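You operate a simulated robot arm through the tools that you are given. There is no shell and no other tool.

Carry out the task below with a simulated robot arm. There is one attempt and no reset: what you move stays moved.

TASK
Lock the music drive away in the rack drawer.
Fine: lay it flat, shut the drawer and the rack door, then lock both catches. Where these are worked on the way, their far stop is far enough and under half their travel is too little: rack drawer.
Where things are to end (x, y in the base frame): music drive within 6 cm of [-198, -51].

Only the result counts: the job must be done as asked and must still hold three seconds after the hand-in. Knocking over, shifting, dropping, spilling or breaking anything else fails it.

THE ROBOT
A 7-joint arm with a three-finger gripper on a trunk, on a base that moves. Base frame: it is fixed to the floor where the robot stands at the start and does not move with it; the origin is under the middle of the robot, x ahead of it, y to its left, z up. Lengths are in cm, angles in degrees, forces in N, time in s.
With the tool pointing down near the work surface it reaches from about 10 to 80 cm from the robot's upright axis, wherever it stands. Its first joint turns from -166.0 to 166.0 degrees. Places, roughly: lower catch [-110, -90, 40]; music drive [-175, 75, 75]; rack door [-140, -90, 50]; rack drawer [-190, -60, 50]; rack drawer floor [-200, -70, 40]; upper catch [-110, -90, 80]. Payload 2.69 kg.
The tool frame sits at the grasp point between the pads (the TCP): z along the fingers, y along the line on which they close. The tips reach 2.9 cm beyond it. The gripper opens to 12 cm; its body begins 7.8 cm behind the TCP.
Orientation is that of the tool frame in the base frame, as [roll, pitch, yaw] about the fixed x, y, z axes, in that order (R = Rz(yaw) Ry(pitch) Rx(roll)). With the fingers straight down and closing along the base's y, the tool's x points along the base's -x, its y along +y and its z along -z.

THE INTERFACE
- The arm moves only by the tool play_rows. Its argument "series" is a list of rows, each a list of 7 numbers: the shift along the base's x, y, z in cm, then the turn, a rotation vector about the base's x, y, z in degrees, then the closure in counts, from 0 (fully open) to 255 (shut). In form: [[tx, ty, tz, wx, wy, wz, hand], ...]. A call has 1 to 20 rows; each row shifts and turns the commanded pose from where the row before left it. Each row takes 0.2 s and may step no farther than 5 cm and 8.6 degrees from the row before; otherwise, or with a gripper value out of range, the whole call is refused. Where a pose cannot be reached the arm comes as near as it can. A force on the tool above 40 N (or 10 N above the force at the start of the call, whichever is more), or a blocked arm, ends the call early, and 0.2 s more pass. Each finger travels about 13.62 cm/s and halts on what it meets, pressing with about 42 N; the grip force reading is that of the motor and also rises with nothing between the fingers. The clock runs only during rows and for 0.2 s after the last one: add rows that do not move to give the fingers time. It gives the time, the measured TCP pose, the force on the tool (base axes), the opening and the grip force at its end, in the units of the frame above (readings bear some noise), with the torque about the TCP (base axes, N m) and any sound that the robot's microphone picked up, and new pictures: "show" is both (left out), scene, wrist or none.
- Cameras (640 x 400 px; columns grow to the right, rows downward): "scene" is now at [20.41, 18.18, 150.55]; the picture's right is [-0.14, -0.99, 0.00], its down [-0.75, 0.10, -0.65] and it looks along [0.65, -0.09, -0.76] (base axes); focal length 284 px, centre (320, 200). "wrist" rides on the gripper at [6.3, 0, -10.4] in the tool frame; the picture's right is [0.00, 1.00, 0.00], its down [-0.83, 0.00, -0.56] and it looks along [-0.56, 0.00, 0.83] (tool axes); focal length 275 px, centre (320, 200). There is no depth. A picture from a camera that has moved, and an enlarged one, comes with that camera's place and axes in the base frame and with its lens. The place of the scene camera against the robot may be out by one fixed shift of up to 1.8 cm in any direction.
- move_column(by): moves the trunk up (or, below 0, down) by that many cm; the arm and the scene camera ride with it, the base frame stays. It gives what a move gives, with no picture.
- steer(legs): drives the robot by 1 to 6 legs, each [ahead, left, turn to the left] in cm, cm and degrees, along the robot's own axes; the way and the turn of a leg run together, so that a leg with both is an arc; at most 150 cm and 180 degrees a leg. The arm and the cameras ride along, it lands a little off, and it stops where it bumps. It gives what a move gives, and a new picture of the scene camera.
- turn_head(pan, tilt): turns the head with the scene camera to pan (to the left, within 143 degrees either way) and tilt (down, from -29 to 69), counted from straight ahead of the robot (the tilt from the chest, where the trunk bows). It gives what a move gives, and a new picture of the scene camera.
- inspect(camera, box): a new picture of the part [left, top, right, bottom] of that camera's present view, enlarged. No time passes.
- sign_off(): hands the job in; it is judged then, once.

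Nothing tells you exact positions but the pictures and the camera data. Unless the task says otherwise, let go and move clear before handing in.

The tools are called after "Request:" as name(argument=value, ...) on one line, values as JSON. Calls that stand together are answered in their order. play_rows: Moves the arm, as the interface text tells. Its arguments: {"type":"object","properties":{"series":{"type":"array","items":{"type":"array","items":{"type":"number"}}},"show":{"type":"string","enum":["both","scene","wrist","none"]}},"required":["series"]} The other tools are called the same way: move_column (by) moves the trunk up or down; steer (legs) drives the base; turn_head (pan, tilt) turns the head that bears the scene camera; inspect (camera, box) takes an enlarged picture of a part of a camera's view; sign_off () hands the job in.

At the start:

```text
time: 0.0
eef_pos: [66.17, -23.79, 77.9]
tcp_rot: [-179.9, 0.0, -180.0]
contact_force: [-0.5, 0.2, -0.5]
torque: [-0.01, -0.03, 0.0]
width: 11.98
grasp_force: 0.0
trunk travel left (down, up): [-50.0, 8.6]
robot x, y, heading: [0.22, 0.05, -0.0]
head pan, tilt (commanded): [-7.9, 49.3]
```

scene: 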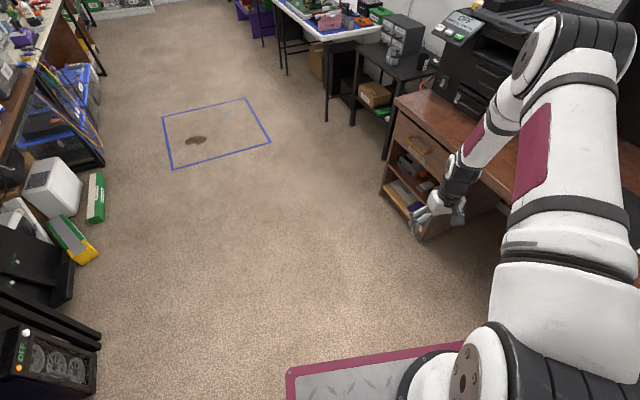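
wrist: 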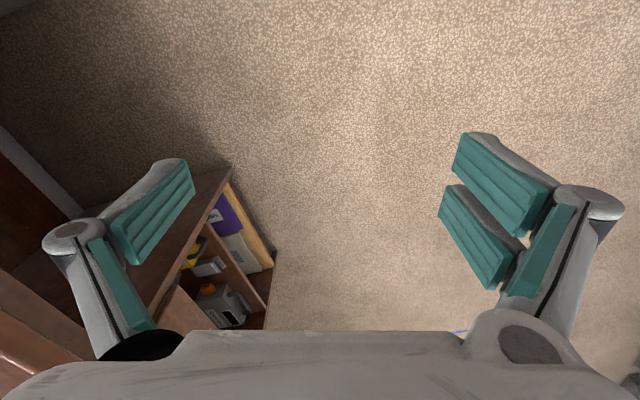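

I see the room ahead of the robot; the rack and the drive lie behind it (negative x). I'll turn the head to look that way first.

Request:
turn_head(pan=143, tilt=25)

Request:
turn_head(pan=-143, tilt=25)

```text
time: 2.4
eef_pos: [66.3, -23.84, 77.9]
tcp_rot: [-179.9, -0.1, -179.9]
contact_force: [0.1, -0.1, -0.2]
torque: [-0.02, -0.01, 0.0]
width: 11.97
grasp_force: 0.0
trunk travel left (down, up): [-50.0, 8.6]
robot x, y, heading: [-0.1, -0.25, -0.0]
head pan, tilt (commanded): [143.0, 25.0]
camera scene: at [5.37, 24.79, 154.21], right [0.6, 0.8, 0.0], down [0.34, -0.25, -0.91], along [-0.72, 0.55, -0.42], focal length 284 px, centre (320, 200)
```

scene: 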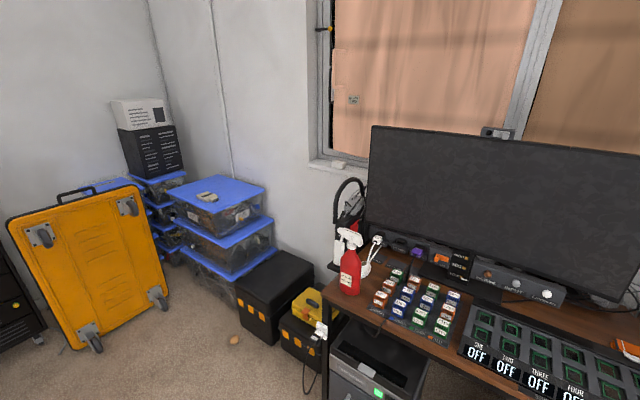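

```text
time: 6.3
eef_pos: [66.2, -23.81, 77.83]
tcp_rot: [-180.0, 0.1, 179.9]
contact_force: [-0.7, 0.5, -0.9]
torque: [0.01, -0.02, 0.01]
width: 11.99
grasp_force: 0.1
trunk travel left (down, up): [-50.0, 8.6]
robot x, y, heading: [-0.04, 0.34, 0.1]
head pan, tilt (commanded): [-143.0, 25.0]
camera scene: at [5.37, 13.7, 154.21], right [-0.6, 0.8, 0.0], down [0.34, 0.25, -0.91], along [-0.72, -0.55, -0.42], focal length 284 px, centre (320, 200)
```

scene: 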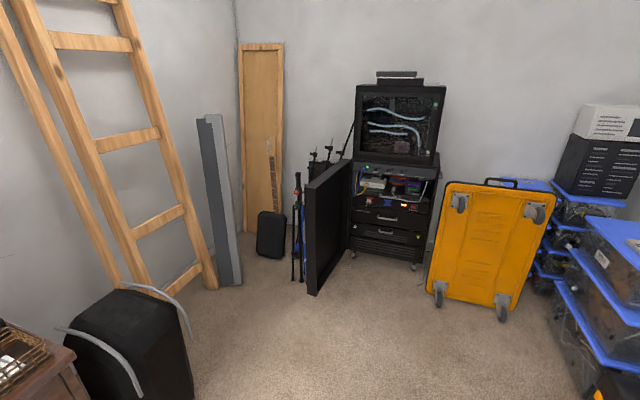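

Behind the robot I see a black rack with its door standing open, drawers in it, and (earlier view) a desk with small drives on it. I'll zoom in on the rack, then look at the desk.

Request:
inspect(camera="scene", box=[270, 60, 470, 310])

Request:
inspect(camera="scene", box=[330, 150, 450, 280])

```text
1.60 times, centred on (370, 185) of scene
camera zoom: at [5.37, 13.7, 154.21], right [-0.6, 0.8, 0.0], down [0.34, 0.25, -0.91], along [-0.72, -0.55, -0.42], focal length 454 px, centre (240, 224)
```

zoom: 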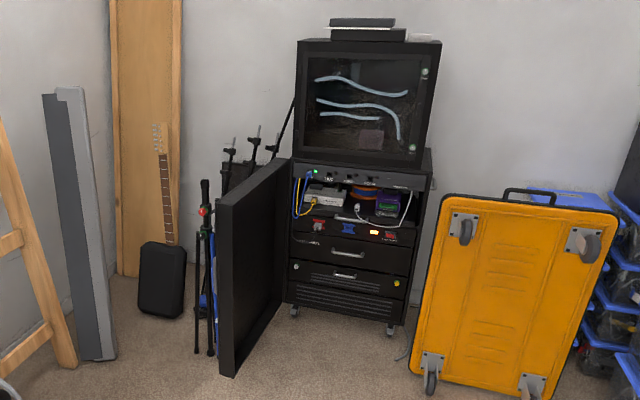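

```text
3.08 times, centred on (390, 215) of scene
camera zoom: at [5.37, 13.7, 154.21], right [-0.6, 0.8, 0.0], down [0.34, 0.25, -0.91], along [-0.72, -0.55, -0.42], focal length 874 px, centre (105, 154)
```

zoom: 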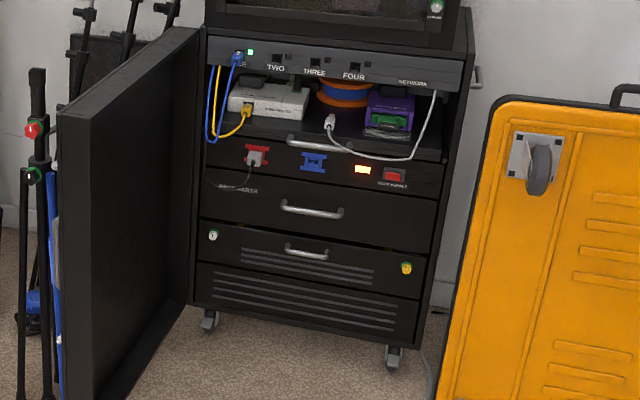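

The small grey item on the blue-lidded stack should be the music drive (it projects there). I'll look at it closely.

Request:
turn_head(pan=143, tilt=25)

Request:
inspect(camera="scene", box=[140, 150, 300, 250])

Request:
inspect(camera="scene", box=[180, 180, 240, 218])

```text
time: 10.2
eef_pos: [66.12, -23.8, 77.86]
tcp_rot: [179.9, -0.1, 179.9]
contact_force: [-0.2, -0.3, 0.4]
torque: [0.03, -0.01, -0.01]
width: 12.01
grasp_force: 0.1
trunk travel left (down, up): [-50.0, 8.6]
robot x, y, heading: [-0.12, -0.21, -0.3]
head pan, tilt (commanded): [143.0, 25.0]
camera scene: at [5.37, 24.79, 154.21], right [0.6, 0.8, 0.0], down [0.34, -0.25, -0.91], along [-0.72, 0.55, -0.42], focal length 284 px, centre (320, 200)
```

scene: 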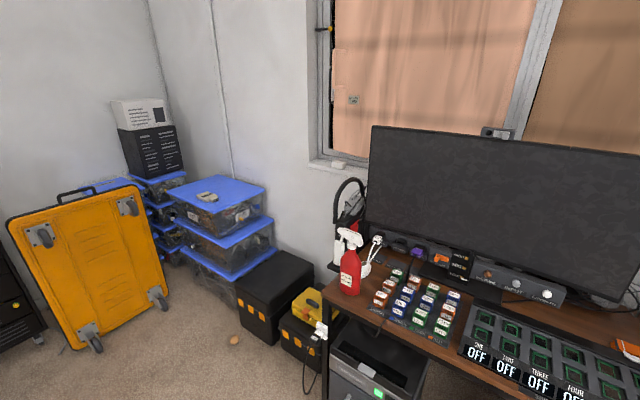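

```text
4.00 times, centred on (220, 200) of scene
camera zoom: at [5.37, 24.79, 154.21], right [0.6, 0.8, 0.0], down [0.34, -0.25, -0.91], along [-0.72, 0.55, -0.42], focal length 1136 px, centre (720, 200)
```

zoom: 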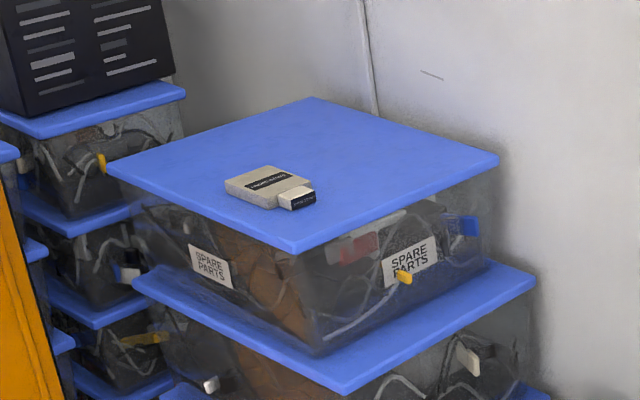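

```text
10.53 times, centred on (210, 199) of scene
camera zoom: at [5.37, 24.79, 154.21], right [0.6, 0.8, 0.0], down [0.34, -0.25, -0.91], along [-0.72, 0.55, -0.42], focal length 2990 px, centre (1478, 210)
```

zoom: 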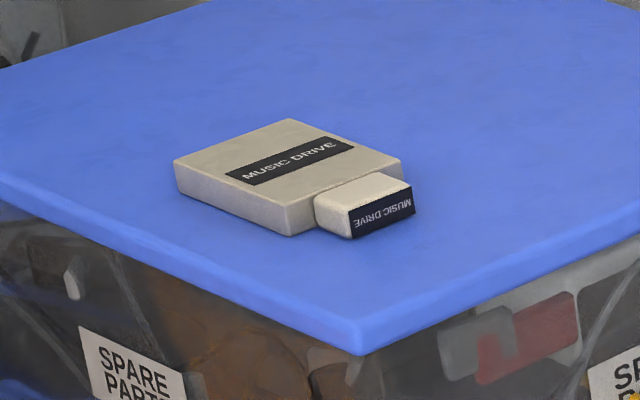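

The music drive is a small light-grey block on the blue lid at about [-177, 70, 77]. Before driving, I'll look around for clearances.

Request:
turn_head(pan=85, tilt=45)

Request:
turn_head(pan=-85, tilt=45)

Request:
turn_head(pan=-140, tilt=60)

Request:
turn_head(pan=140, tilt=60)

```text
time: 11.5
eef_pos: [66.2, -23.72, 77.87]
tcp_rot: [-179.9, 0.0, -180.0]
contact_force: [0.4, 0.4, 1.2]
torque: [0.0, -0.02, 0.0]
width: 12.0
grasp_force: 0.0
trunk travel left (down, up): [-50.0, 8.6]
robot x, y, heading: [0.04, 0.14, -0.2]
head pan, tilt (commanded): [85.0, 45.0]
camera scene: at [13.43, 27.35, 151.16], right [1.0, -0.09, 0.0], down [-0.06, -0.7, -0.71], along [0.06, 0.7, -0.71], focal length 284 px, centre (320, 200)
```

scene: 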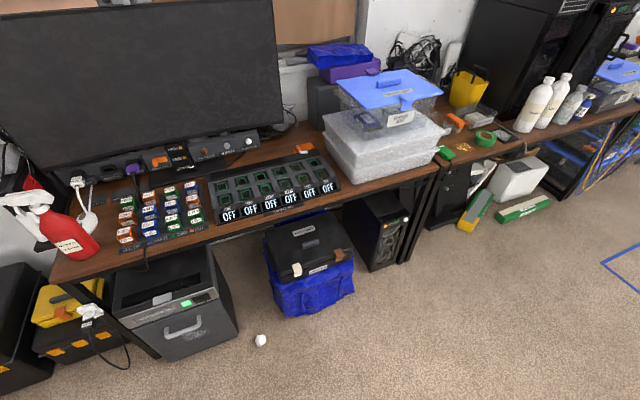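

```text
time: 14.1
eef_pos: [66.28, -23.76, 77.83]
tcp_rot: [180.0, 0.0, -179.9]
contact_force: [1.1, 0.1, 0.4]
torque: [0.02, 0.03, 0.02]
width: 11.99
grasp_force: 0.1
trunk travel left (down, up): [-50.0, 8.6]
robot x, y, heading: [-0.21, -0.04, -0.1]
head pan, tilt (commanded): [-85.0, 45.0]
camera scene: at [13.44, 11.15, 151.15], right [-1.0, -0.09, 0.0], down [-0.06, 0.7, -0.71], along [0.06, -0.7, -0.71], focal length 284 px, centre (320, 200)
```

scene: 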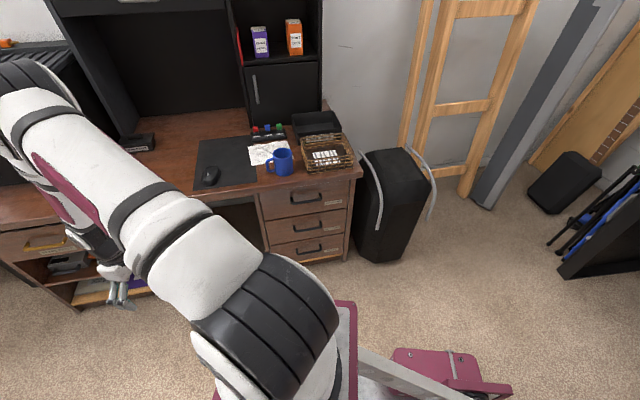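

```text
time: 15.3
eef_pos: [66.13, -23.77, 77.91]
tcp_rot: [179.9, 0.0, -180.0]
contact_force: [-0.3, 0.3, -0.1]
torque: [0.0, -0.02, -0.02]
width: 12.03
grasp_force: 0.0
trunk travel left (down, up): [-50.0, 8.6]
robot x, y, heading: [-0.12, -0.1, -0.1]
head pan, tilt (commanded): [-140.0, 60.0]
camera scene: at [7.62, 14.96, 149.21], right [-0.64, 0.77, 0.0], down [0.66, 0.56, -0.5], along [-0.38, -0.32, -0.87], focal length 284 px, centre (320, 200)
```

scene: 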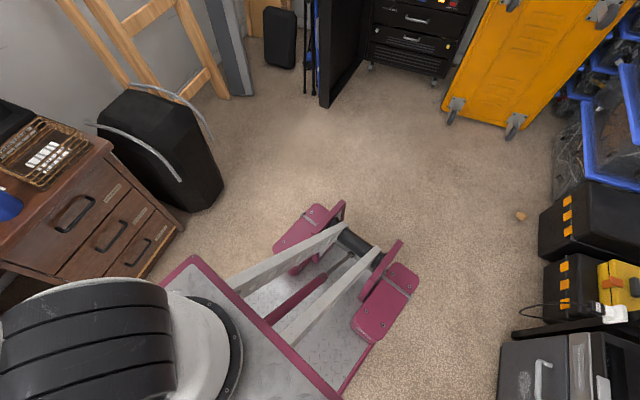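

```text
time: 19.2
eef_pos: [66.23, -23.69, 77.86]
tcp_rot: [-179.9, 0.0, 180.0]
contact_force: [1.1, -0.2, -0.5]
torque: [0.01, 0.01, 0.0]
width: 12.01
grasp_force: 0.1
trunk travel left (down, up): [-50.0, 8.6]
robot x, y, heading: [-0.2, 0.12, 0.1]
head pan, tilt (commanded): [140.0, 60.0]
camera scene: at [7.62, 23.53, 149.21], right [0.64, 0.77, 0.0], down [0.66, -0.56, -0.5], along [-0.38, 0.32, -0.87], focal length 284 px, centre (320, 200)
```

scene: 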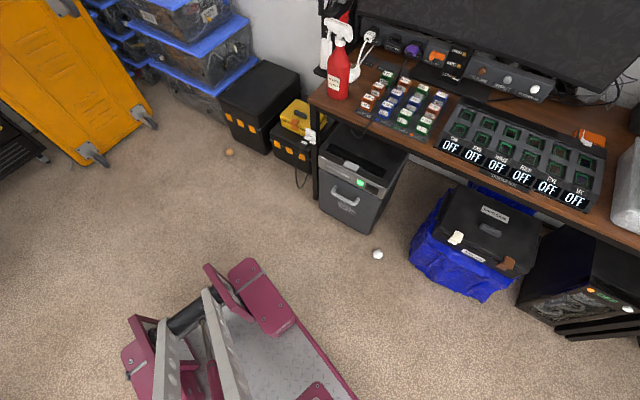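

The robot stands between desks; the rack, a leaning yellow case and the box stack are behind it. I need to know my own footprint, so I'll look down at the base from two trunk heights.

Request:
turn_head(pan=-30, tilt=69)

Request:
turn_head(pan=60, tilt=69)

Request:
turn_head(pan=143, tilt=69)

Request:
turn_head(pan=-143, tilt=69)

```text
time: 21.8
eef_pos: [66.08, -23.9, 77.96]
tcp_rot: [180.0, 0.0, -180.0]
contact_force: [1.4, 0.1, -0.3]
torque: [0.01, -0.01, -0.02]
width: 11.99
grasp_force: 0.1
trunk travel left (down, up): [-50.0, 8.6]
robot x, y, heading: [0.18, -0.12, 0.2]
head pan, tilt (commanded): [-30.0, 68.8]
camera scene: at [17.57, 16.45, 148.27], right [-0.5, -0.87, 0.0], down [-0.81, 0.47, -0.36], along [0.31, -0.18, -0.93], focal length 284 px, centre (320, 200)
```

scene: 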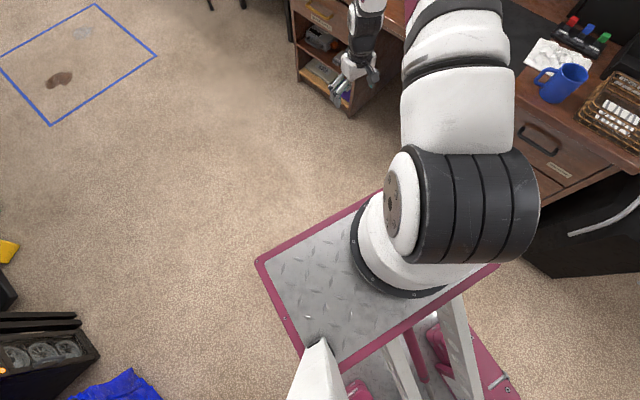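

```text
time: 23.4
eef_pos: [66.19, -23.83, 77.9]
tcp_rot: [-179.9, 0.0, 180.0]
contact_force: [0.1, 0.7, 0.5]
torque: [-0.01, 0.04, -0.01]
width: 12.01
grasp_force: 0.0
trunk travel left (down, up): [-50.0, 8.6]
robot x, y, heading: [0.1, 0.2, -0.3]
head pan, tilt (commanded): [60.0, 68.8]
camera scene: at [15.52, 24.09, 148.27], right [0.87, -0.5, 0.0], down [-0.47, -0.81, -0.36], along [0.18, 0.31, -0.93], focal length 284 px, centre (320, 200)
```

scene: 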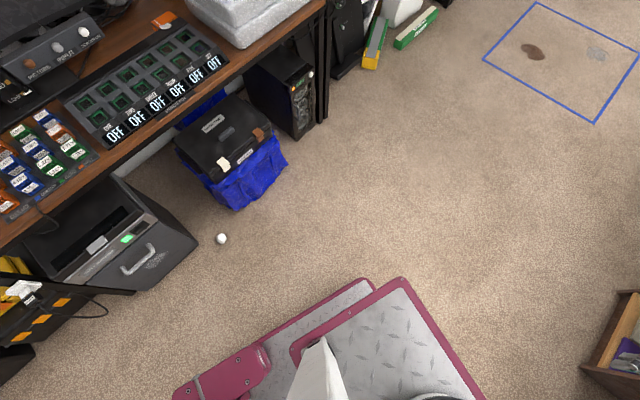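

```text
time: 25.0
eef_pos: [66.2, -23.85, 77.89]
tcp_rot: [-180.0, 0.0, -180.0]
contact_force: [0.2, -0.2, -0.8]
torque: [-0.01, 0.01, -0.02]
width: 11.99
grasp_force: 0.1
trunk travel left (down, up): [-50.0, 8.6]
robot x, y, heading: [0.04, -0.27, 0.2]
head pan, tilt (commanded): [143.0, 68.8]
camera scene: at [8.26, 22.61, 148.27], right [0.6, 0.8, 0.0], down [0.74, -0.56, -0.36], along [-0.29, 0.22, -0.93], focal length 284 px, centre (320, 200)
```

scene: 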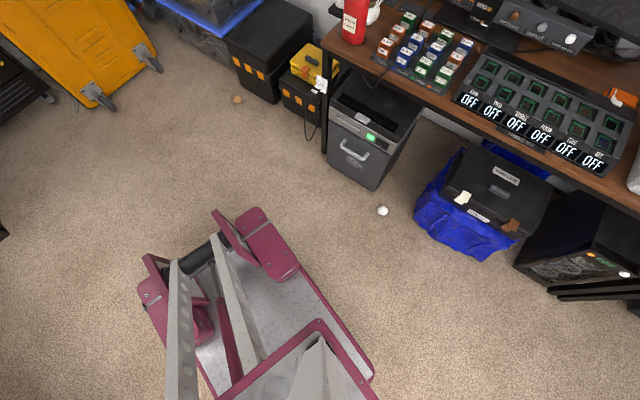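

```text
time: 28.9
eef_pos: [66.17, -23.82, 77.85]
tcp_rot: [180.0, -0.1, -180.0]
contact_force: [-0.4, 0.4, -0.3]
torque: [0.0, -0.03, 0.01]
width: 12.0
grasp_force: 0.1
trunk travel left (down, up): [-50.0, 8.6]
robot x, y, heading: [-0.45, -0.14, -0.1]
head pan, tilt (commanded): [-143.0, 68.8]
camera scene: at [8.26, 15.88, 148.27], right [-0.6, 0.8, 0.0], down [0.74, 0.56, -0.36], along [-0.29, -0.22, -0.93], focal length 284 px, centre (320, 200)
```

scene: 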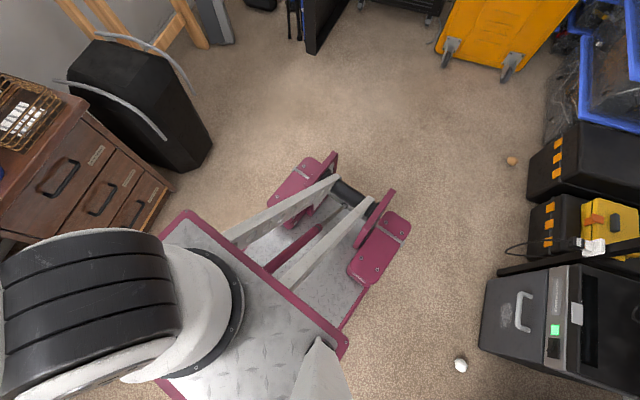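

The chassis reaches roughly 40 cm ahead, 50 behind and 28 to each side, and the corridor between the desks is about ±78 cm. I'll tuck the arm in before turning round.

Request:
play_rows(series=[[-3, 1, 3, 0, 0, 0, 0], [-4, 1, 3, 0, 0, 0, 0], [-4, 1, 3, 0, 0, 0, 0], [-4, 1, 2, 0, 0, 0, 0], [-4, 1, 1, 0, 0, 0, 0], [-4, 1, 0, 0, 0, 0, 0], [-3, 0, 0, 0, 0, 0, 0]], show="none")

Request:
steer(legs=[[0, 0, 90], [0, 0, 90]])

Request:
turn_head(pan=10, tilt=30)

```text
refused: row 2 steps farther than a row can; nothing moved
```

```text
time: 36.9
eef_pos: [-65.11, 26.49, 77.91]
tcp_rot: [180.0, 0.0, -2.3]
contact_force: [-0.1, 1.8, -0.7]
torque: [0.0, 0.01, -0.03]
width: 12.0
grasp_force: 0.1
trunk travel left (down, up): [-50.0, 8.6]
robot x, y, heading: [0.03, 0.15, 177.7]
head pan, tilt (commanded): [-143.0, 68.8]
camera scene: at [-8.58, -15.04, 148.27], right [0.57, -0.82, 0.0], down [-0.77, -0.53, -0.36], along [0.3, 0.21, -0.93], focal length 284 px, centre (320, 200)
```

scene: 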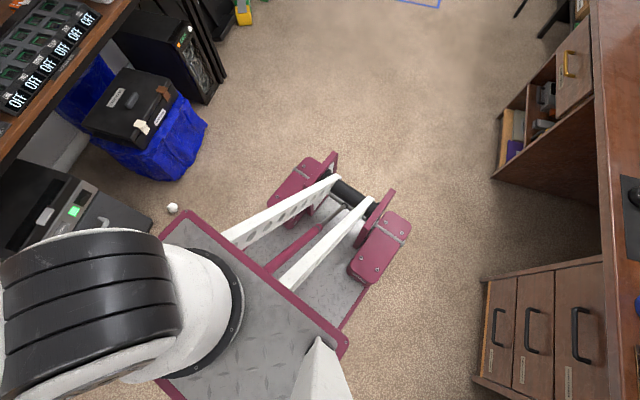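

```text
time: 39.2
eef_pos: [-65.17, 26.45, 77.85]
tcp_rot: [180.0, 0.0, -2.3]
contact_force: [-0.2, 0.9, 0.1]
torque: [0.0, 0.01, -0.02]
width: 11.96
grasp_force: 0.1
trunk travel left (down, up): [-50.0, 8.6]
robot x, y, heading: [0.44, 0.04, 177.5]
head pan, tilt (commanded): [10.0, 30.0]
camera scene: at [-22.14, -19.43, 153.41], right [-0.13, 0.99, 0.0], down [0.5, 0.07, -0.87], along [-0.86, -0.12, -0.5], focal length 284 px, centre (320, 200)
```

scene: 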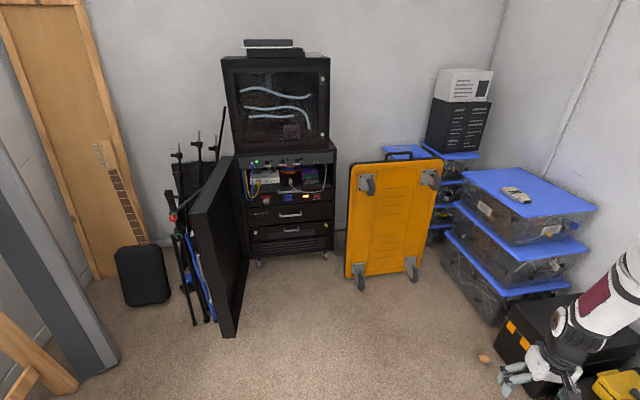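

The turn went through (the tuck was refused for a too-long step). Now I see rack, yellow case and stack ahead. I'll zoom on the rack and the drive from here.

Request:
inspect(camera="scene", box=[180, 135, 350, 275])

Request:
inspect(camera="scene", box=[235, 185, 345, 265])

Request:
inspect(camera="scene", box=[180, 150, 260, 345])

Request:
inspect(camera="scene", box=[440, 160, 600, 260])

```text
2.86 times, centred on (265, 205) of scene
camera zoom: at [-22.14, -19.43, 153.41], right [-0.13, 0.99, 0.0], down [0.5, 0.07, -0.87], along [-0.86, -0.12, -0.5], focal length 812 px, centre (477, 186)
```

zoom: 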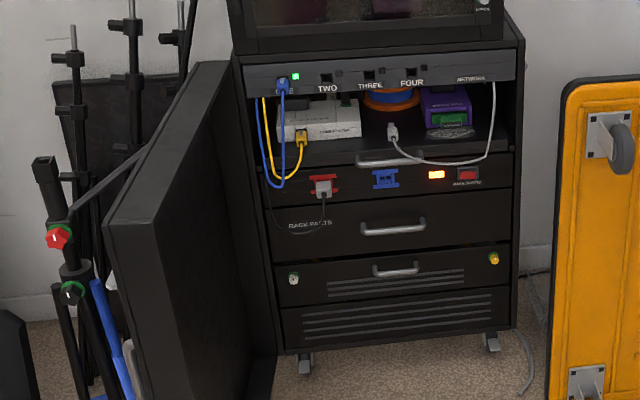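

```text
5.00 times, centred on (290, 225) of scene
camera zoom: at [-22.14, -19.43, 153.41], right [-0.13, 0.99, 0.0], down [0.5, 0.07, -0.87], along [-0.86, -0.12, -0.5], focal length 1420 px, centre (470, 75)
```

zoom: 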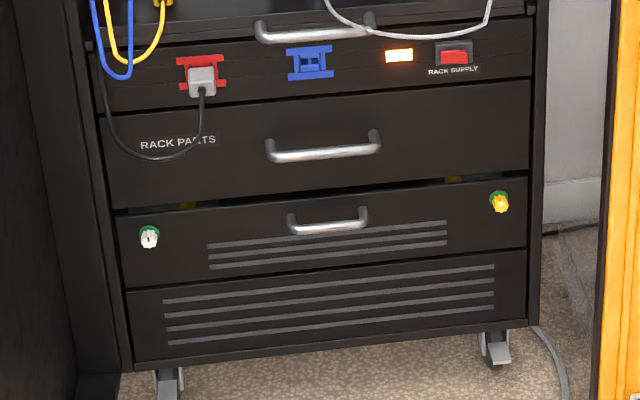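

```text
2.05 times, centred on (220, 248) of scene
camera zoom: at [-22.14, -19.43, 153.41], right [-0.13, 0.99, 0.0], down [0.5, 0.07, -0.87], along [-0.86, -0.12, -0.5], focal length 583 px, centre (525, 103)
```

zoom: 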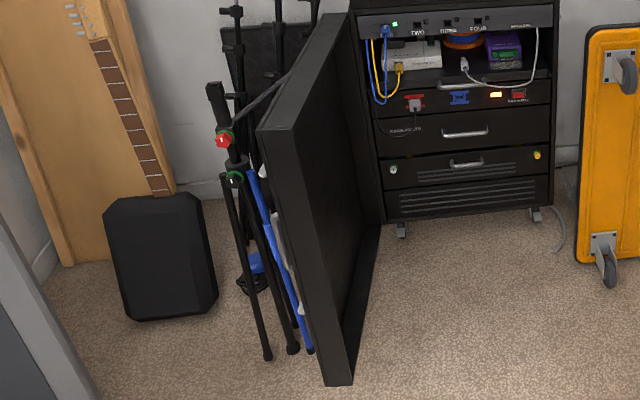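

```text
4.00 times, centred on (520, 210) of scene
camera zoom: at [-22.14, -19.43, 153.41], right [-0.13, 0.99, 0.0], down [0.5, 0.07, -0.87], along [-0.86, -0.12, -0.5], focal length 1136 px, centre (-480, 160)
```

zoom: 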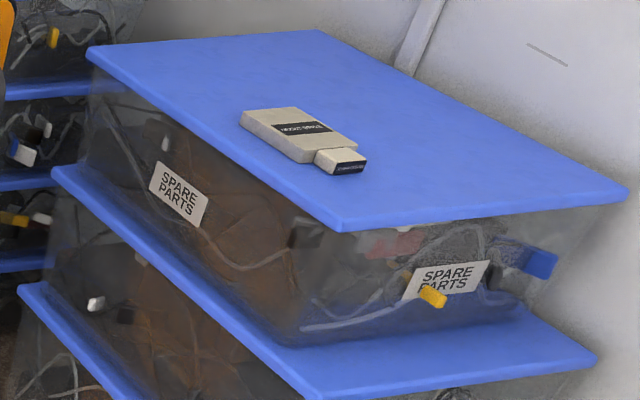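

The "RACK PARTS" drawer (handle at about [-185, -63, 45]) is the rack drawer; the door stands open on the left side of the rack. I'll tuck the arm and drive closer to measure.

Request:
play_rows(series=[[3, 0, 3, 0, 0, 0, 0], [4, 0, 2.5, 0, 0, 0, 0], [4, 0, 2.5, 0, 0, 0, 0], [4, 0, 2.5, 0, 0, 0, 0], [4, 0, 2, 0, 0, 0, 0], [4, 0, 0, 0, 0, 0, 0]], show="none")

Request:
steer(legs=[[65, 20, 0]])

```text
time: 40.6
eef_pos: [-42.29, 26.26, 90.44]
tcp_rot: [-180.0, 0.0, -2.1]
contact_force: [-0.2, -0.2, -0.8]
torque: [0.01, 0.0, -0.01]
width: 12.0
grasp_force: 0.0
trunk travel left (down, up): [-50.0, 8.6]
robot x, y, heading: [-0.13, -0.08, 177.9]
head pan, tilt (commanded): [10.0, 30.0]
```

```text
time: 44.4
eef_pos: [-108.6, 9.01, 90.31]
tcp_rot: [180.0, 0.1, -2.2]
contact_force: [0.5, -1.0, 0.3]
torque: [0.02, -0.02, -0.01]
width: 12.03
grasp_force: 0.0
trunk travel left (down, up): [-50.0, 8.6]
robot x, y, heading: [-66.44, -17.15, 177.9]
head pan, tilt (commanded): [10.0, 30.0]
camera scene: at [-88.41, -36.87, 153.42], right [-0.13, 0.99, 0.0], down [0.5, 0.07, -0.87], along [-0.86, -0.12, -0.5], focal length 284 px, centre (320, 200)
```

scene: 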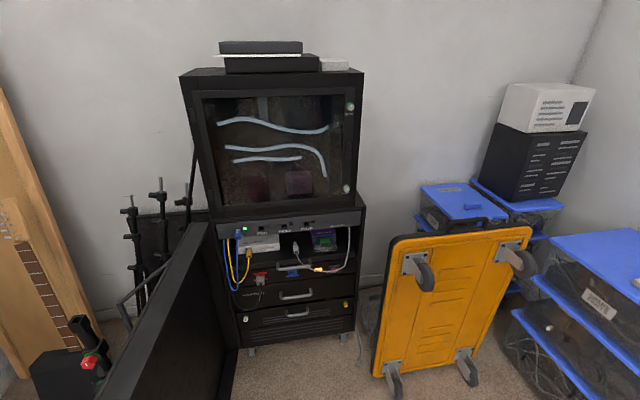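

Closer now. A lever with a red knob near the door's free edge may be the upper catch; I'll look down-left at it.

Request:
turn_head(pan=35, tilt=55)

Request:
inspect(camera="scene", box=[200, 60, 420, 300])

```text
time: 45.3
eef_pos: [-108.56, 8.93, 90.27]
tcp_rot: [-180.0, 0.0, -2.1]
contact_force: [0.8, 1.2, 0.8]
torque: [0.04, 0.0, 0.0]
width: 11.97
grasp_force: 0.0
trunk travel left (down, up): [-50.0, 8.6]
robot x, y, heading: [-66.22, -17.02, 177.6]
head pan, tilt (commanded): [35.0, 55.0]
camera scene: at [-85.52, -39.55, 149.82], right [-0.54, 0.84, 0.0], down [0.69, 0.44, -0.57], along [-0.48, -0.31, -0.82], focal length 284 px, centre (320, 200)
```

scene: 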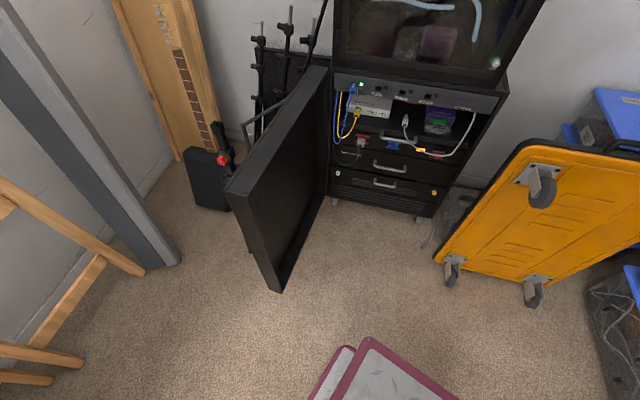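

```text
1.67 times, centred on (310, 180) of scene
camera zoom: at [-85.52, -39.55, 149.82], right [-0.54, 0.84, 0.0], down [0.69, 0.44, -0.57], along [-0.48, -0.31, -0.82], focal length 474 px, centre (337, 233)
```

zoom: 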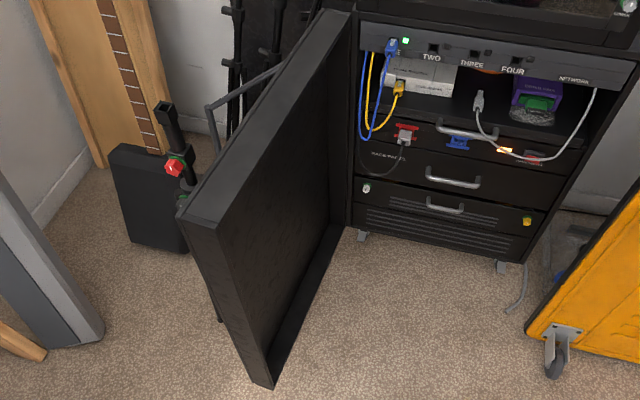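

The upper catch (red marker, black lever) sits on the door's outer face near its free edge. The rack front faces about 18° from +x, drawer centre near [-180, -61]. I'll move to a spot squarely in front of the rack.

Request:
steer(legs=[[36, 12, 0], [0, 0, 20]])

Request:
turn_head(pan=8, tilt=55)

Request:
inspect(camera="scene", box=[200, 20, 440, 220])

```text
time: 48.8
eef_pos: [-151.64, -17.85, 90.23]
tcp_rot: [-180.0, -0.1, 18.0]
contact_force: [0.9, 0.2, 0.7]
torque: [0.01, 0.02, 0.02]
width: 11.99
grasp_force: 0.0
trunk travel left (down, up): [-50.0, 8.6]
robot x, y, heading: [-102.46, -27.56, -162.0]
head pan, tilt (commanded): [35.0, 55.0]
camera scene: at [-112.99, -55.3, 149.81], right [-0.8, 0.6, 0.0], down [0.49, 0.65, -0.57], along [-0.34, -0.46, -0.82], focal length 284 px, centre (320, 200)
```

scene: 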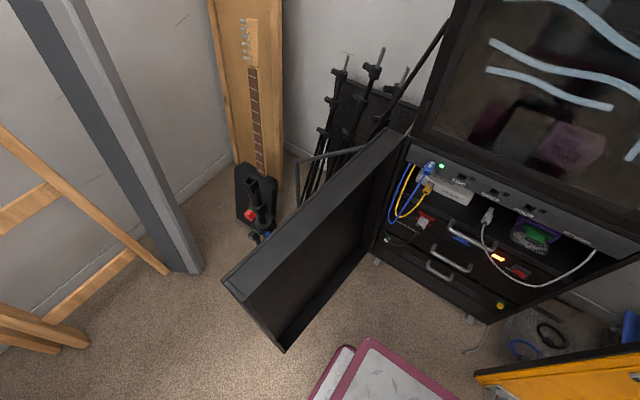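

```text
time: 49.7
eef_pos: [-151.64, -17.89, 90.26]
tcp_rot: [180.0, 0.0, 18.0]
contact_force: [0.3, 0.3, 0.1]
torque: [0.03, 0.01, 0.04]
width: 12.01
grasp_force: 0.0
trunk travel left (down, up): [-50.0, 8.6]
robot x, y, heading: [-102.65, -27.91, -162.0]
head pan, tilt (commanded): [8.0, 55.0]
camera scene: at [-115.13, -52.71, 149.81], right [-0.44, 0.9, 0.0], down [0.74, 0.36, -0.57], along [-0.52, -0.25, -0.82], focal length 284 px, centre (320, 200)
```

scene: 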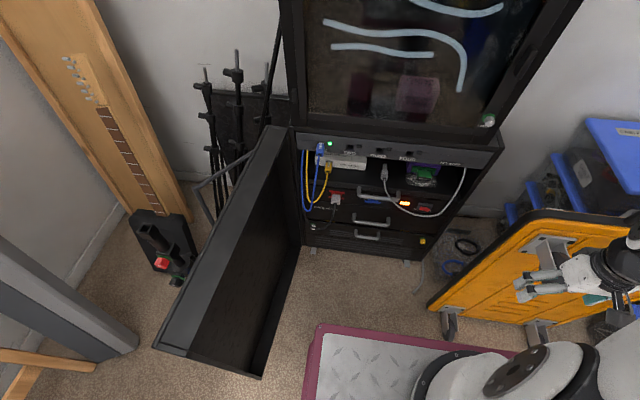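

```text
2.00 times, centred on (320, 120) of scene
camera zoom: at [-115.13, -52.71, 149.81], right [-0.44, 0.9, 0.0], down [0.74, 0.36, -0.57], along [-0.52, -0.25, -0.82], focal length 568 px, centre (320, 360)
```

zoom: 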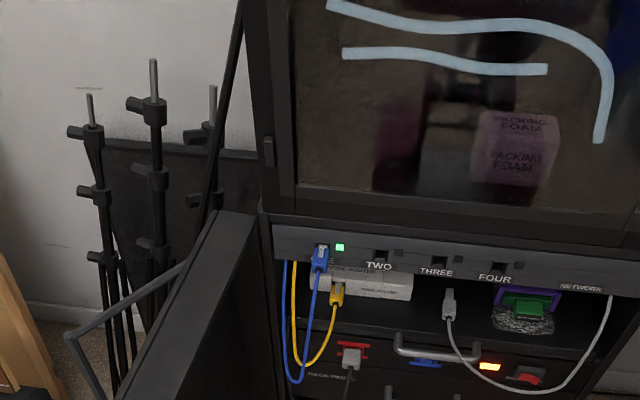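

Now standing squarely to the rack at [-102.6, -27.8], heading 198°. Let me zoom on the catch and the handles.

Request:
inspect(camera="scene", box=[110, 190, 230, 300])

Request:
inspect(camera="scene", box=[290, 170, 450, 270])

Request:
turn_head(pan=40, tilt=60)

Request:
inspect(camera="scene", box=[200, 120, 340, 260])

```text
3.64 times, centred on (170, 245) of scene
camera zoom: at [-115.13, -52.71, 149.81], right [-0.44, 0.9, 0.0], down [0.74, 0.36, -0.57], along [-0.52, -0.25, -0.82], focal length 1033 px, centre (866, 36)
```

zoom: 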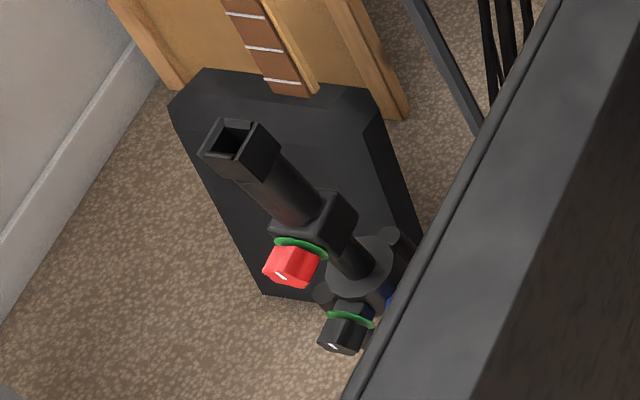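

```text
4.00 times, centred on (370, 220) of scene
camera zoom: at [-115.13, -52.71, 149.81], right [-0.44, 0.9, 0.0], down [0.74, 0.36, -0.57], along [-0.52, -0.25, -0.82], focal length 1136 px, centre (120, 120)
```

zoom: 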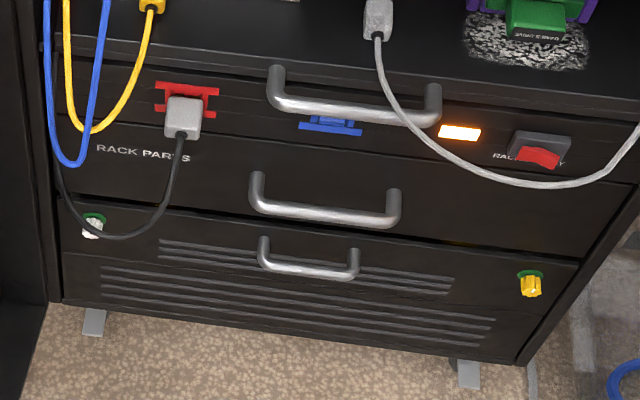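

```text
time: 50.7
eef_pos: [-151.46, -17.91, 90.23]
tcp_rot: [-179.9, 0.0, 18.0]
contact_force: [0.4, -0.1, -0.2]
torque: [0.02, -0.04, -0.03]
width: 11.99
grasp_force: 0.0
trunk travel left (down, up): [-50.0, 8.6]
robot x, y, heading: [-102.99, -27.79, -162.1]
head pan, tilt (commanded): [40.0, 60.0]
camera scene: at [-112.19, -55.19, 149.21], right [-0.85, 0.53, 0.0], down [0.46, 0.73, -0.5], along [-0.27, -0.42, -0.87], focal length 284 px, centre (320, 200)
```

scene: 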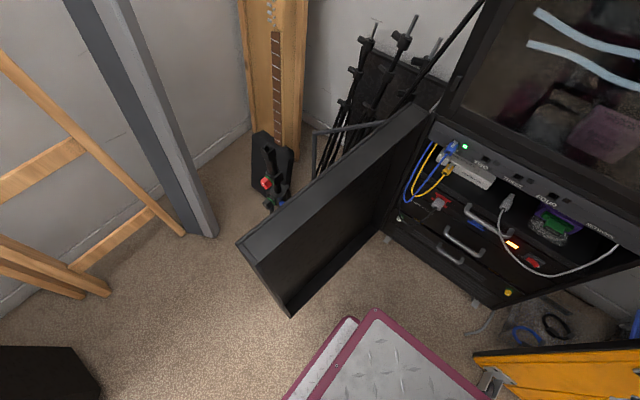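

```text
2.86 times, centred on (270, 190) of scene
camera zoom: at [-112.19, -55.19, 149.21], right [-0.85, 0.53, 0.0], down [0.46, 0.73, -0.5], along [-0.27, -0.42, -0.87], focal length 812 px, centre (463, 229)
```

zoom: 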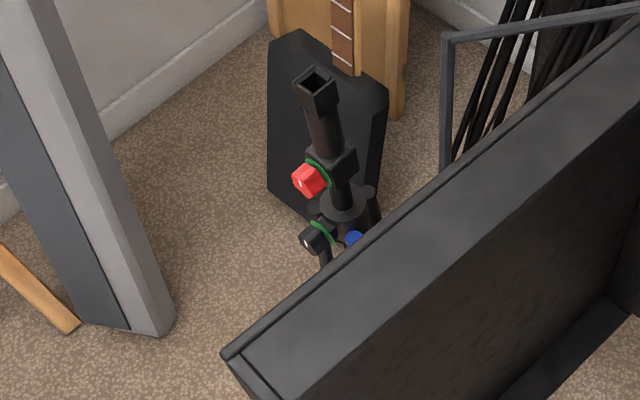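

The red-knobbed thing is just a tripod stand behind the door; the catches must be on the door's hidden outer face. The arm's platform is high (z≈101), so for the drawer I'll bring the hand in front of the handle, roll it 90° so it closes vertically, then lower the trunk.

Request:
play_rows(series=[[0.3, -2.9, 0, 0, 0, 8.2, 0], [0.3, -2.9, 0, 0, 0, 8.2, 0], [0.3, -2.9, 0, 0, 0, 8.2, 0], [0.3, -2.9, 0, 0, 0, 8.2, 0], [0.3, -2.9, 0, 0, 0, 8.2, 0], [0.3, -2.9, 0, 0, 0, 8.2, 0], [0.3, -2.9, 0, 0, 0, 8.2, 0], [0.3, -2.9, 0, 0, 0, 8.2, 0], [0.3, -2.9, 0, 0, 0, 8.2, 0], [0.3, -2.9, 0, 0, 0, 8.2, 0], [0.3, -2.9, 0, 0, 0, 8, 0]])

```text
time: 53.1
eef_pos: [-148.49, -49.68, 90.43]
tcp_rot: [-180.0, 0.0, 108.1]
contact_force: [-1.4, 0.1, -0.5]
torque: [-0.01, 0.0, -0.01]
width: 12.01
grasp_force: 0.0
trunk travel left (down, up): [-50.0, 8.6]
robot x, y, heading: [-102.74, -28.06, -162.0]
head pan, tilt (commanded): [40.0, 60.0]
camera scene: at [-112.2, -55.17, 149.21], right [-0.85, 0.53, 0.0], down [0.46, 0.73, -0.5], along [-0.26, -0.42, -0.87], focal length 284 px, centre (320, 200)
camera wrist: at [-150.34, -43.91, 100.8], right [0.95, 0.32, 0.0], down [0.26, -0.79, 0.56], along [0.18, -0.53, -0.83], focal length 275 px, centre (320, 200)
```

scene: 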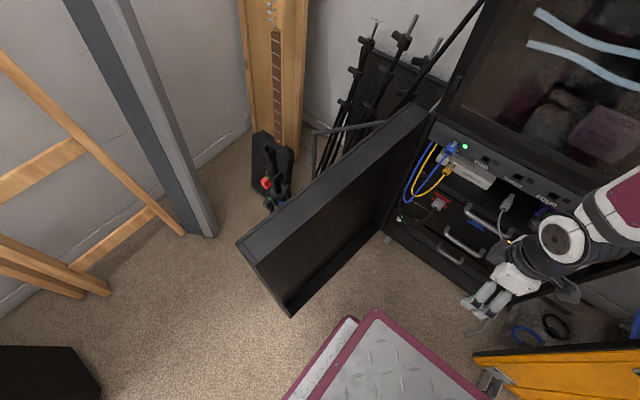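
wrist: 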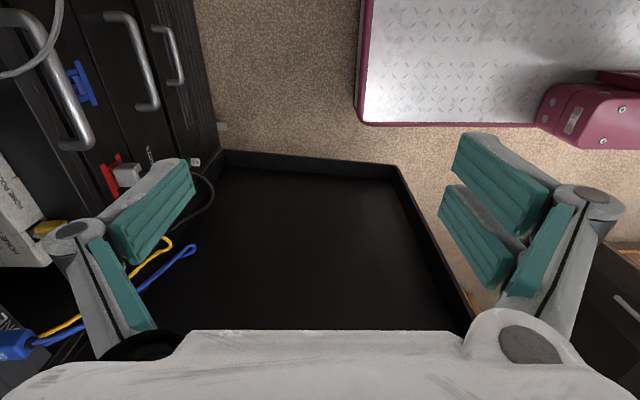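

The wrist view shows the rack to the left and my chassis edge to the right. I'll tilt the fingers towards the rack and lower the trunk.

Request:
play_rows(series=[[0, 0, 0, -2.3, 7.1, 0, 0], [0, 0, 0, -2.3, 7.1, 0, 0], [0, 0, 0, -2.3, 7.1, 0, 0], [0, 0, 0, -2.3, 7.1, 0, 0], [0, 0, 0, -2.3, 7.1, 0, 0], [0, 0, 0, -2.3, 7.1, 0, 0], [0, 0, 0, -2.3, 7.1, 0, 0]], show="none")

Request:
move_column(by=-32)

Request:
turn_head(pan=0, tilt=45)

Request:
inspect(camera="wrist", box=[0, 0, 640, 400])

```text
time: 54.7
eef_pos: [-154.89, -54.65, 87.01]
tcp_rot: [-127.5, -0.1, 108.0]
contact_force: [-0.5, 0.3, 0.8]
torque: [-0.04, 0.0, 0.01]
width: 12.0
grasp_force: 0.0
out of reach, approached as far as the arm can: row 2, 3, 4, 5, 6
trunk travel left (down, up): [-50.0, 8.6]
robot x, y, heading: [-103.17, -28.14, -162.1]
head pan, tilt (commanded): [40.0, 60.0]
```

```text
time: 57.8
eef_pos: [-170.66, -59.6, 54.96]
tcp_rot: [-127.8, -0.1, 108.0]
contact_force: [0.5, -0.2, -0.4]
torque: [0.02, -0.01, -0.06]
width: 12.02
grasp_force: 0.0
trunk travel left (down, up): [-18.0, 40.6]
robot x, y, heading: [-102.75, -27.88, -161.8]
head pan, tilt (commanded): [40.0, 60.0]
```

```text
time: 58.9
eef_pos: [-170.55, -59.66, 55.01]
tcp_rot: [-127.8, 0.0, 108.0]
contact_force: [0.1, -0.3, 0.2]
torque: [-0.01, 0.0, 0.03]
width: 12.0
grasp_force: 0.1
trunk travel left (down, up): [-18.0, 40.6]
robot x, y, heading: [-102.65, -27.62, -162.4]
head pan, tilt (commanded): [0.0, 45.0]
camera scene: at [-132.01, -57.15, 119.15], right [-0.31, 0.95, 0.0], down [0.67, 0.22, -0.71], along [-0.67, -0.22, -0.71], focal length 284 px, centre (320, 200)
```

scene: 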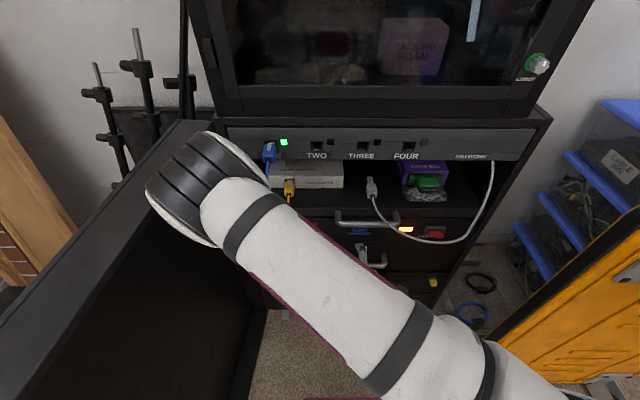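

```text
1.00 times, centred on (320, 200) of wrist (not enlarged: the box is as wide or as high as the picture)
camera zoom: at [-164.65, -51.36, 61.43], right [0.58, 0.19, -0.79], down [0.68, -0.65, 0.34], along [-0.45, -0.73, -0.51], focal length 275 px, centre (320, 200)
```

zoom: 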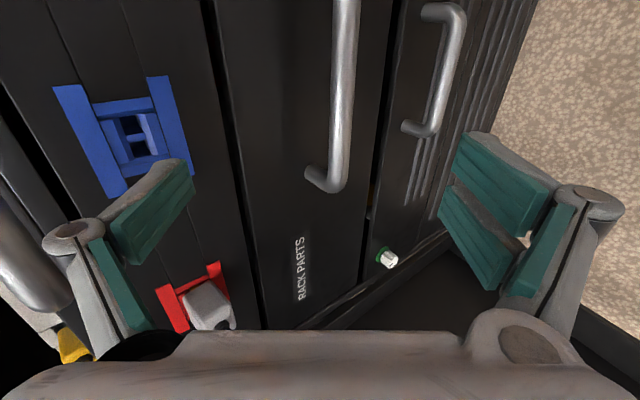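

The lowered platform also moved forward, which put the hand close to the drawer handle. The elbow is near the door's top; let me check that clearance before going on.

Request:
inspect(camera="scene", box=[100, 80, 340, 280])

Request:
turn_head(pan=35, tilt=45)

```text
2.00 times, centred on (220, 180) of scene
camera zoom: at [-132.01, -57.15, 119.15], right [-0.31, 0.95, 0.0], down [0.67, 0.22, -0.71], along [-0.67, -0.22, -0.71], focal length 568 px, centre (520, 240)
```

zoom: 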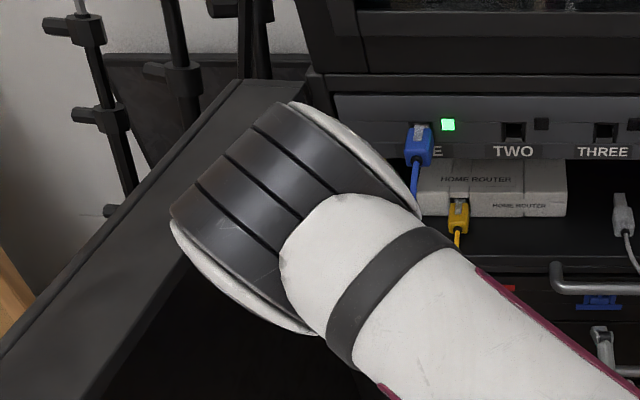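

```text
time: 59.9
eef_pos: [-170.6, -59.68, 55.01]
tcp_rot: [-127.9, 0.0, 108.0]
contact_force: [0.6, 0.5, -0.5]
torque: [-0.02, 0.01, -0.01]
width: 11.98
grasp_force: 0.0
trunk travel left (down, up): [-18.0, 40.6]
robot x, y, heading: [-102.43, -27.92, -161.7]
head pan, tilt (commanded): [35.0, 45.0]
camera scene: at [-129.17, -61.13, 119.15], right [-0.8, 0.6, 0.0], down [0.43, 0.56, -0.71], along [-0.43, -0.56, -0.71], focal length 284 px, centre (320, 200)
```

scene: 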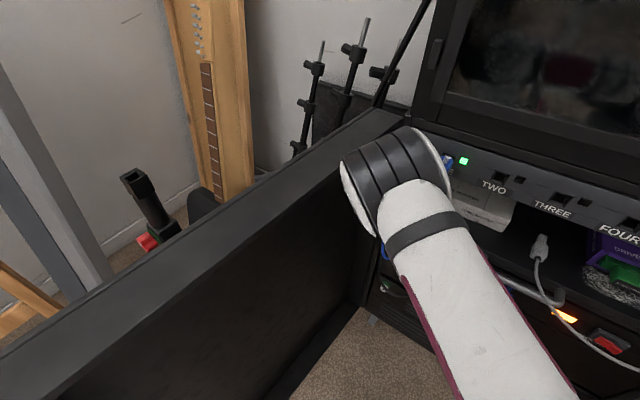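

The elbow is about 12 cm clear of the door. I'll tilt the hand nearer to horizontal, half-close it and line it up with the handle.

Request:
play_rows(series=[[0, 0.5, -1.2, -2.1, 6.4, 0, 60], [0, 0.5, -1.2, -2.1, 6.4, 0, 110], [0, 0.5, -1.0, -2.1, 6.4, 0, 110], [0, 0, 0, 0, 0, 0, 110]])

```text
time: 60.9
eef_pos: [-170.61, -58.33, 51.63]
tcp_rot: [-107.5, 0.1, 108.0]
contact_force: [1.1, -0.5, -0.2]
torque: [0.0, -0.01, 0.01]
width: 6.81
grasp_force: 0.0
trunk travel left (down, up): [-18.0, 40.6]
robot x, y, heading: [-102.54, -27.62, -161.8]
head pan, tilt (commanded): [35.0, 45.0]
camera scene: at [-129.17, -61.13, 119.16], right [-0.8, 0.6, 0.0], down [0.43, 0.56, -0.71], along [-0.43, -0.56, -0.71], focal length 284 px, centre (320, 200)
camera wrist: at [-163.03, -49.42, 54.72], right [0.28, 0.1, -0.95], down [0.76, -0.63, 0.16], along [-0.58, -0.77, -0.25], focal length 275 px, centre (320, 200)
```

scene: 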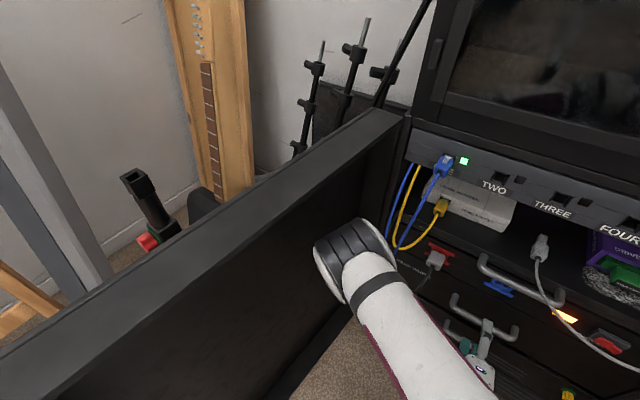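
wrist: 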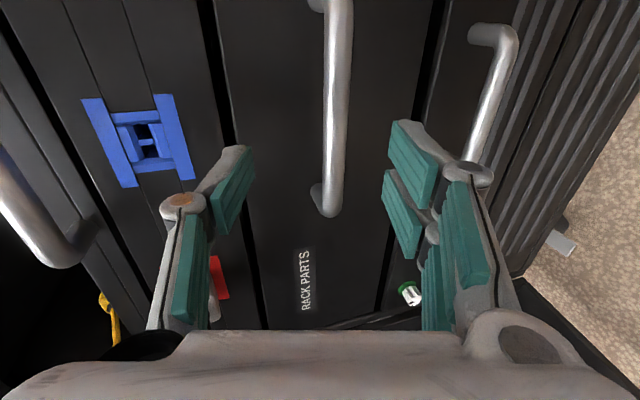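

The elbow dropped close to the door's inner face; I'll zoom in to check that gap.

Request:
inspect(camera="scene", box=[270, 190, 430, 310])

Request:
turn_head(pan=20, tilt=69)

```text
3.33 times, centred on (350, 250) of scene
camera zoom: at [-129.17, -61.13, 119.16], right [-0.8, 0.6, 0.0], down [0.43, 0.56, -0.71], along [-0.43, -0.56, -0.71], focal length 947 px, centre (220, 33)
```

zoom: 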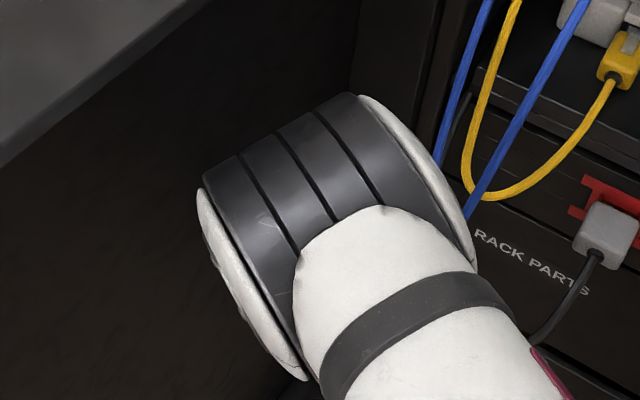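

```text
time: 61.8
eef_pos: [-170.6, -58.29, 51.56]
tcp_rot: [-107.6, 0.0, 108.0]
contact_force: [0.0, -0.3, -0.6]
torque: [-0.01, -0.01, -0.01]
width: 6.83
grasp_force: 0.0
trunk travel left (down, up): [-18.0, 40.6]
robot x, y, heading: [-102.67, -27.97, -162.1]
head pan, tilt (commanded): [20.0, 68.8]
camera scene: at [-128.68, -58.08, 116.27], right [-0.62, 0.79, 0.0], down [0.73, 0.57, -0.36], along [-0.29, -0.22, -0.93], focal length 284 px, centre (320, 200)
```

scene: 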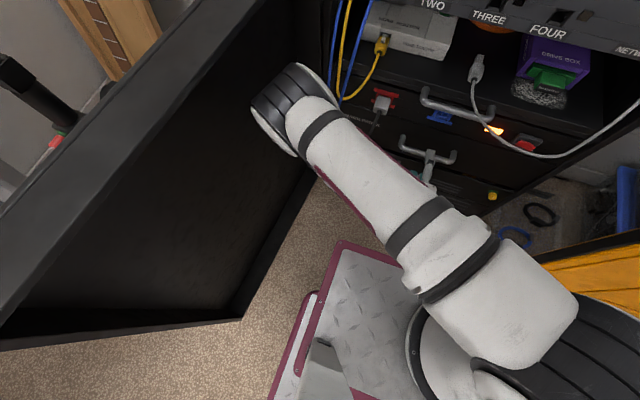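

The elbow is within a few cm of the door. I'll strafe the whole robot to its right to gain clearance, then grasp the handle on its right half.

Request:
steer(legs=[[0, -7, 0]])

Request:
inspect(camera="wrist", box=[0, 0, 640, 400])

```text
time: 62.8
eef_pos: [-172.71, -51.48, 51.6]
tcp_rot: [-107.7, 0.0, 108.0]
contact_force: [-0.3, 0.3, 0.0]
torque: [0.04, 0.02, -0.01]
width: 6.84
grasp_force: 0.2
trunk travel left (down, up): [-18.0, 40.6]
robot x, y, heading: [-104.95, -21.17, -162.1]
head pan, tilt (commanded): [20.0, 68.8]
camera scene: at [-130.86, -51.31, 116.27], right [-0.62, 0.79, 0.0], down [0.73, 0.57, -0.36], along [-0.29, -0.22, -0.93], focal length 284 px, centre (320, 200)
```

scene: 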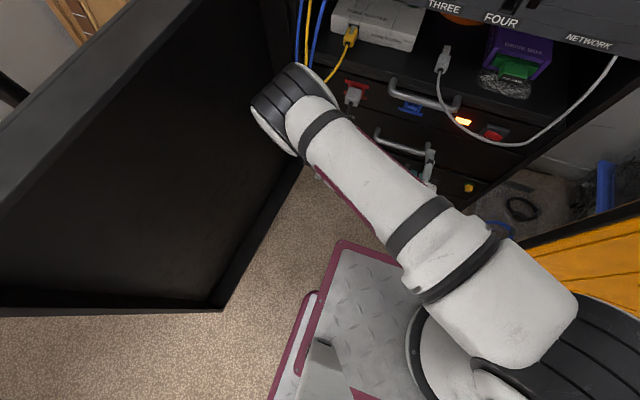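

```text
1.00 times, centred on (320, 200) of wrist (not enlarged: the box is as wide or as high as the picture)
camera zoom: at [-165.22, -42.69, 54.74], right [0.29, 0.1, -0.95], down [0.76, -0.63, 0.16], along [-0.58, -0.77, -0.25], focal length 275 px, centre (320, 200)
```

zoom: 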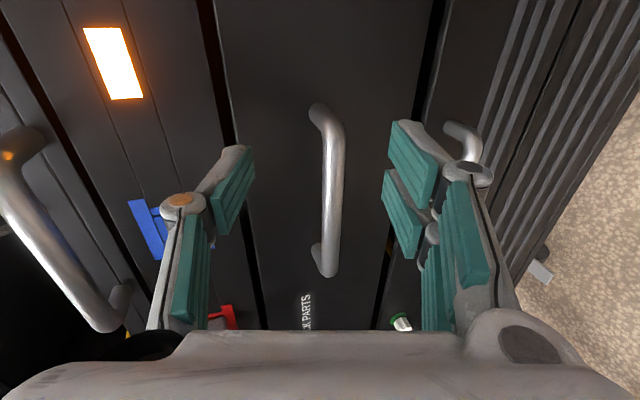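

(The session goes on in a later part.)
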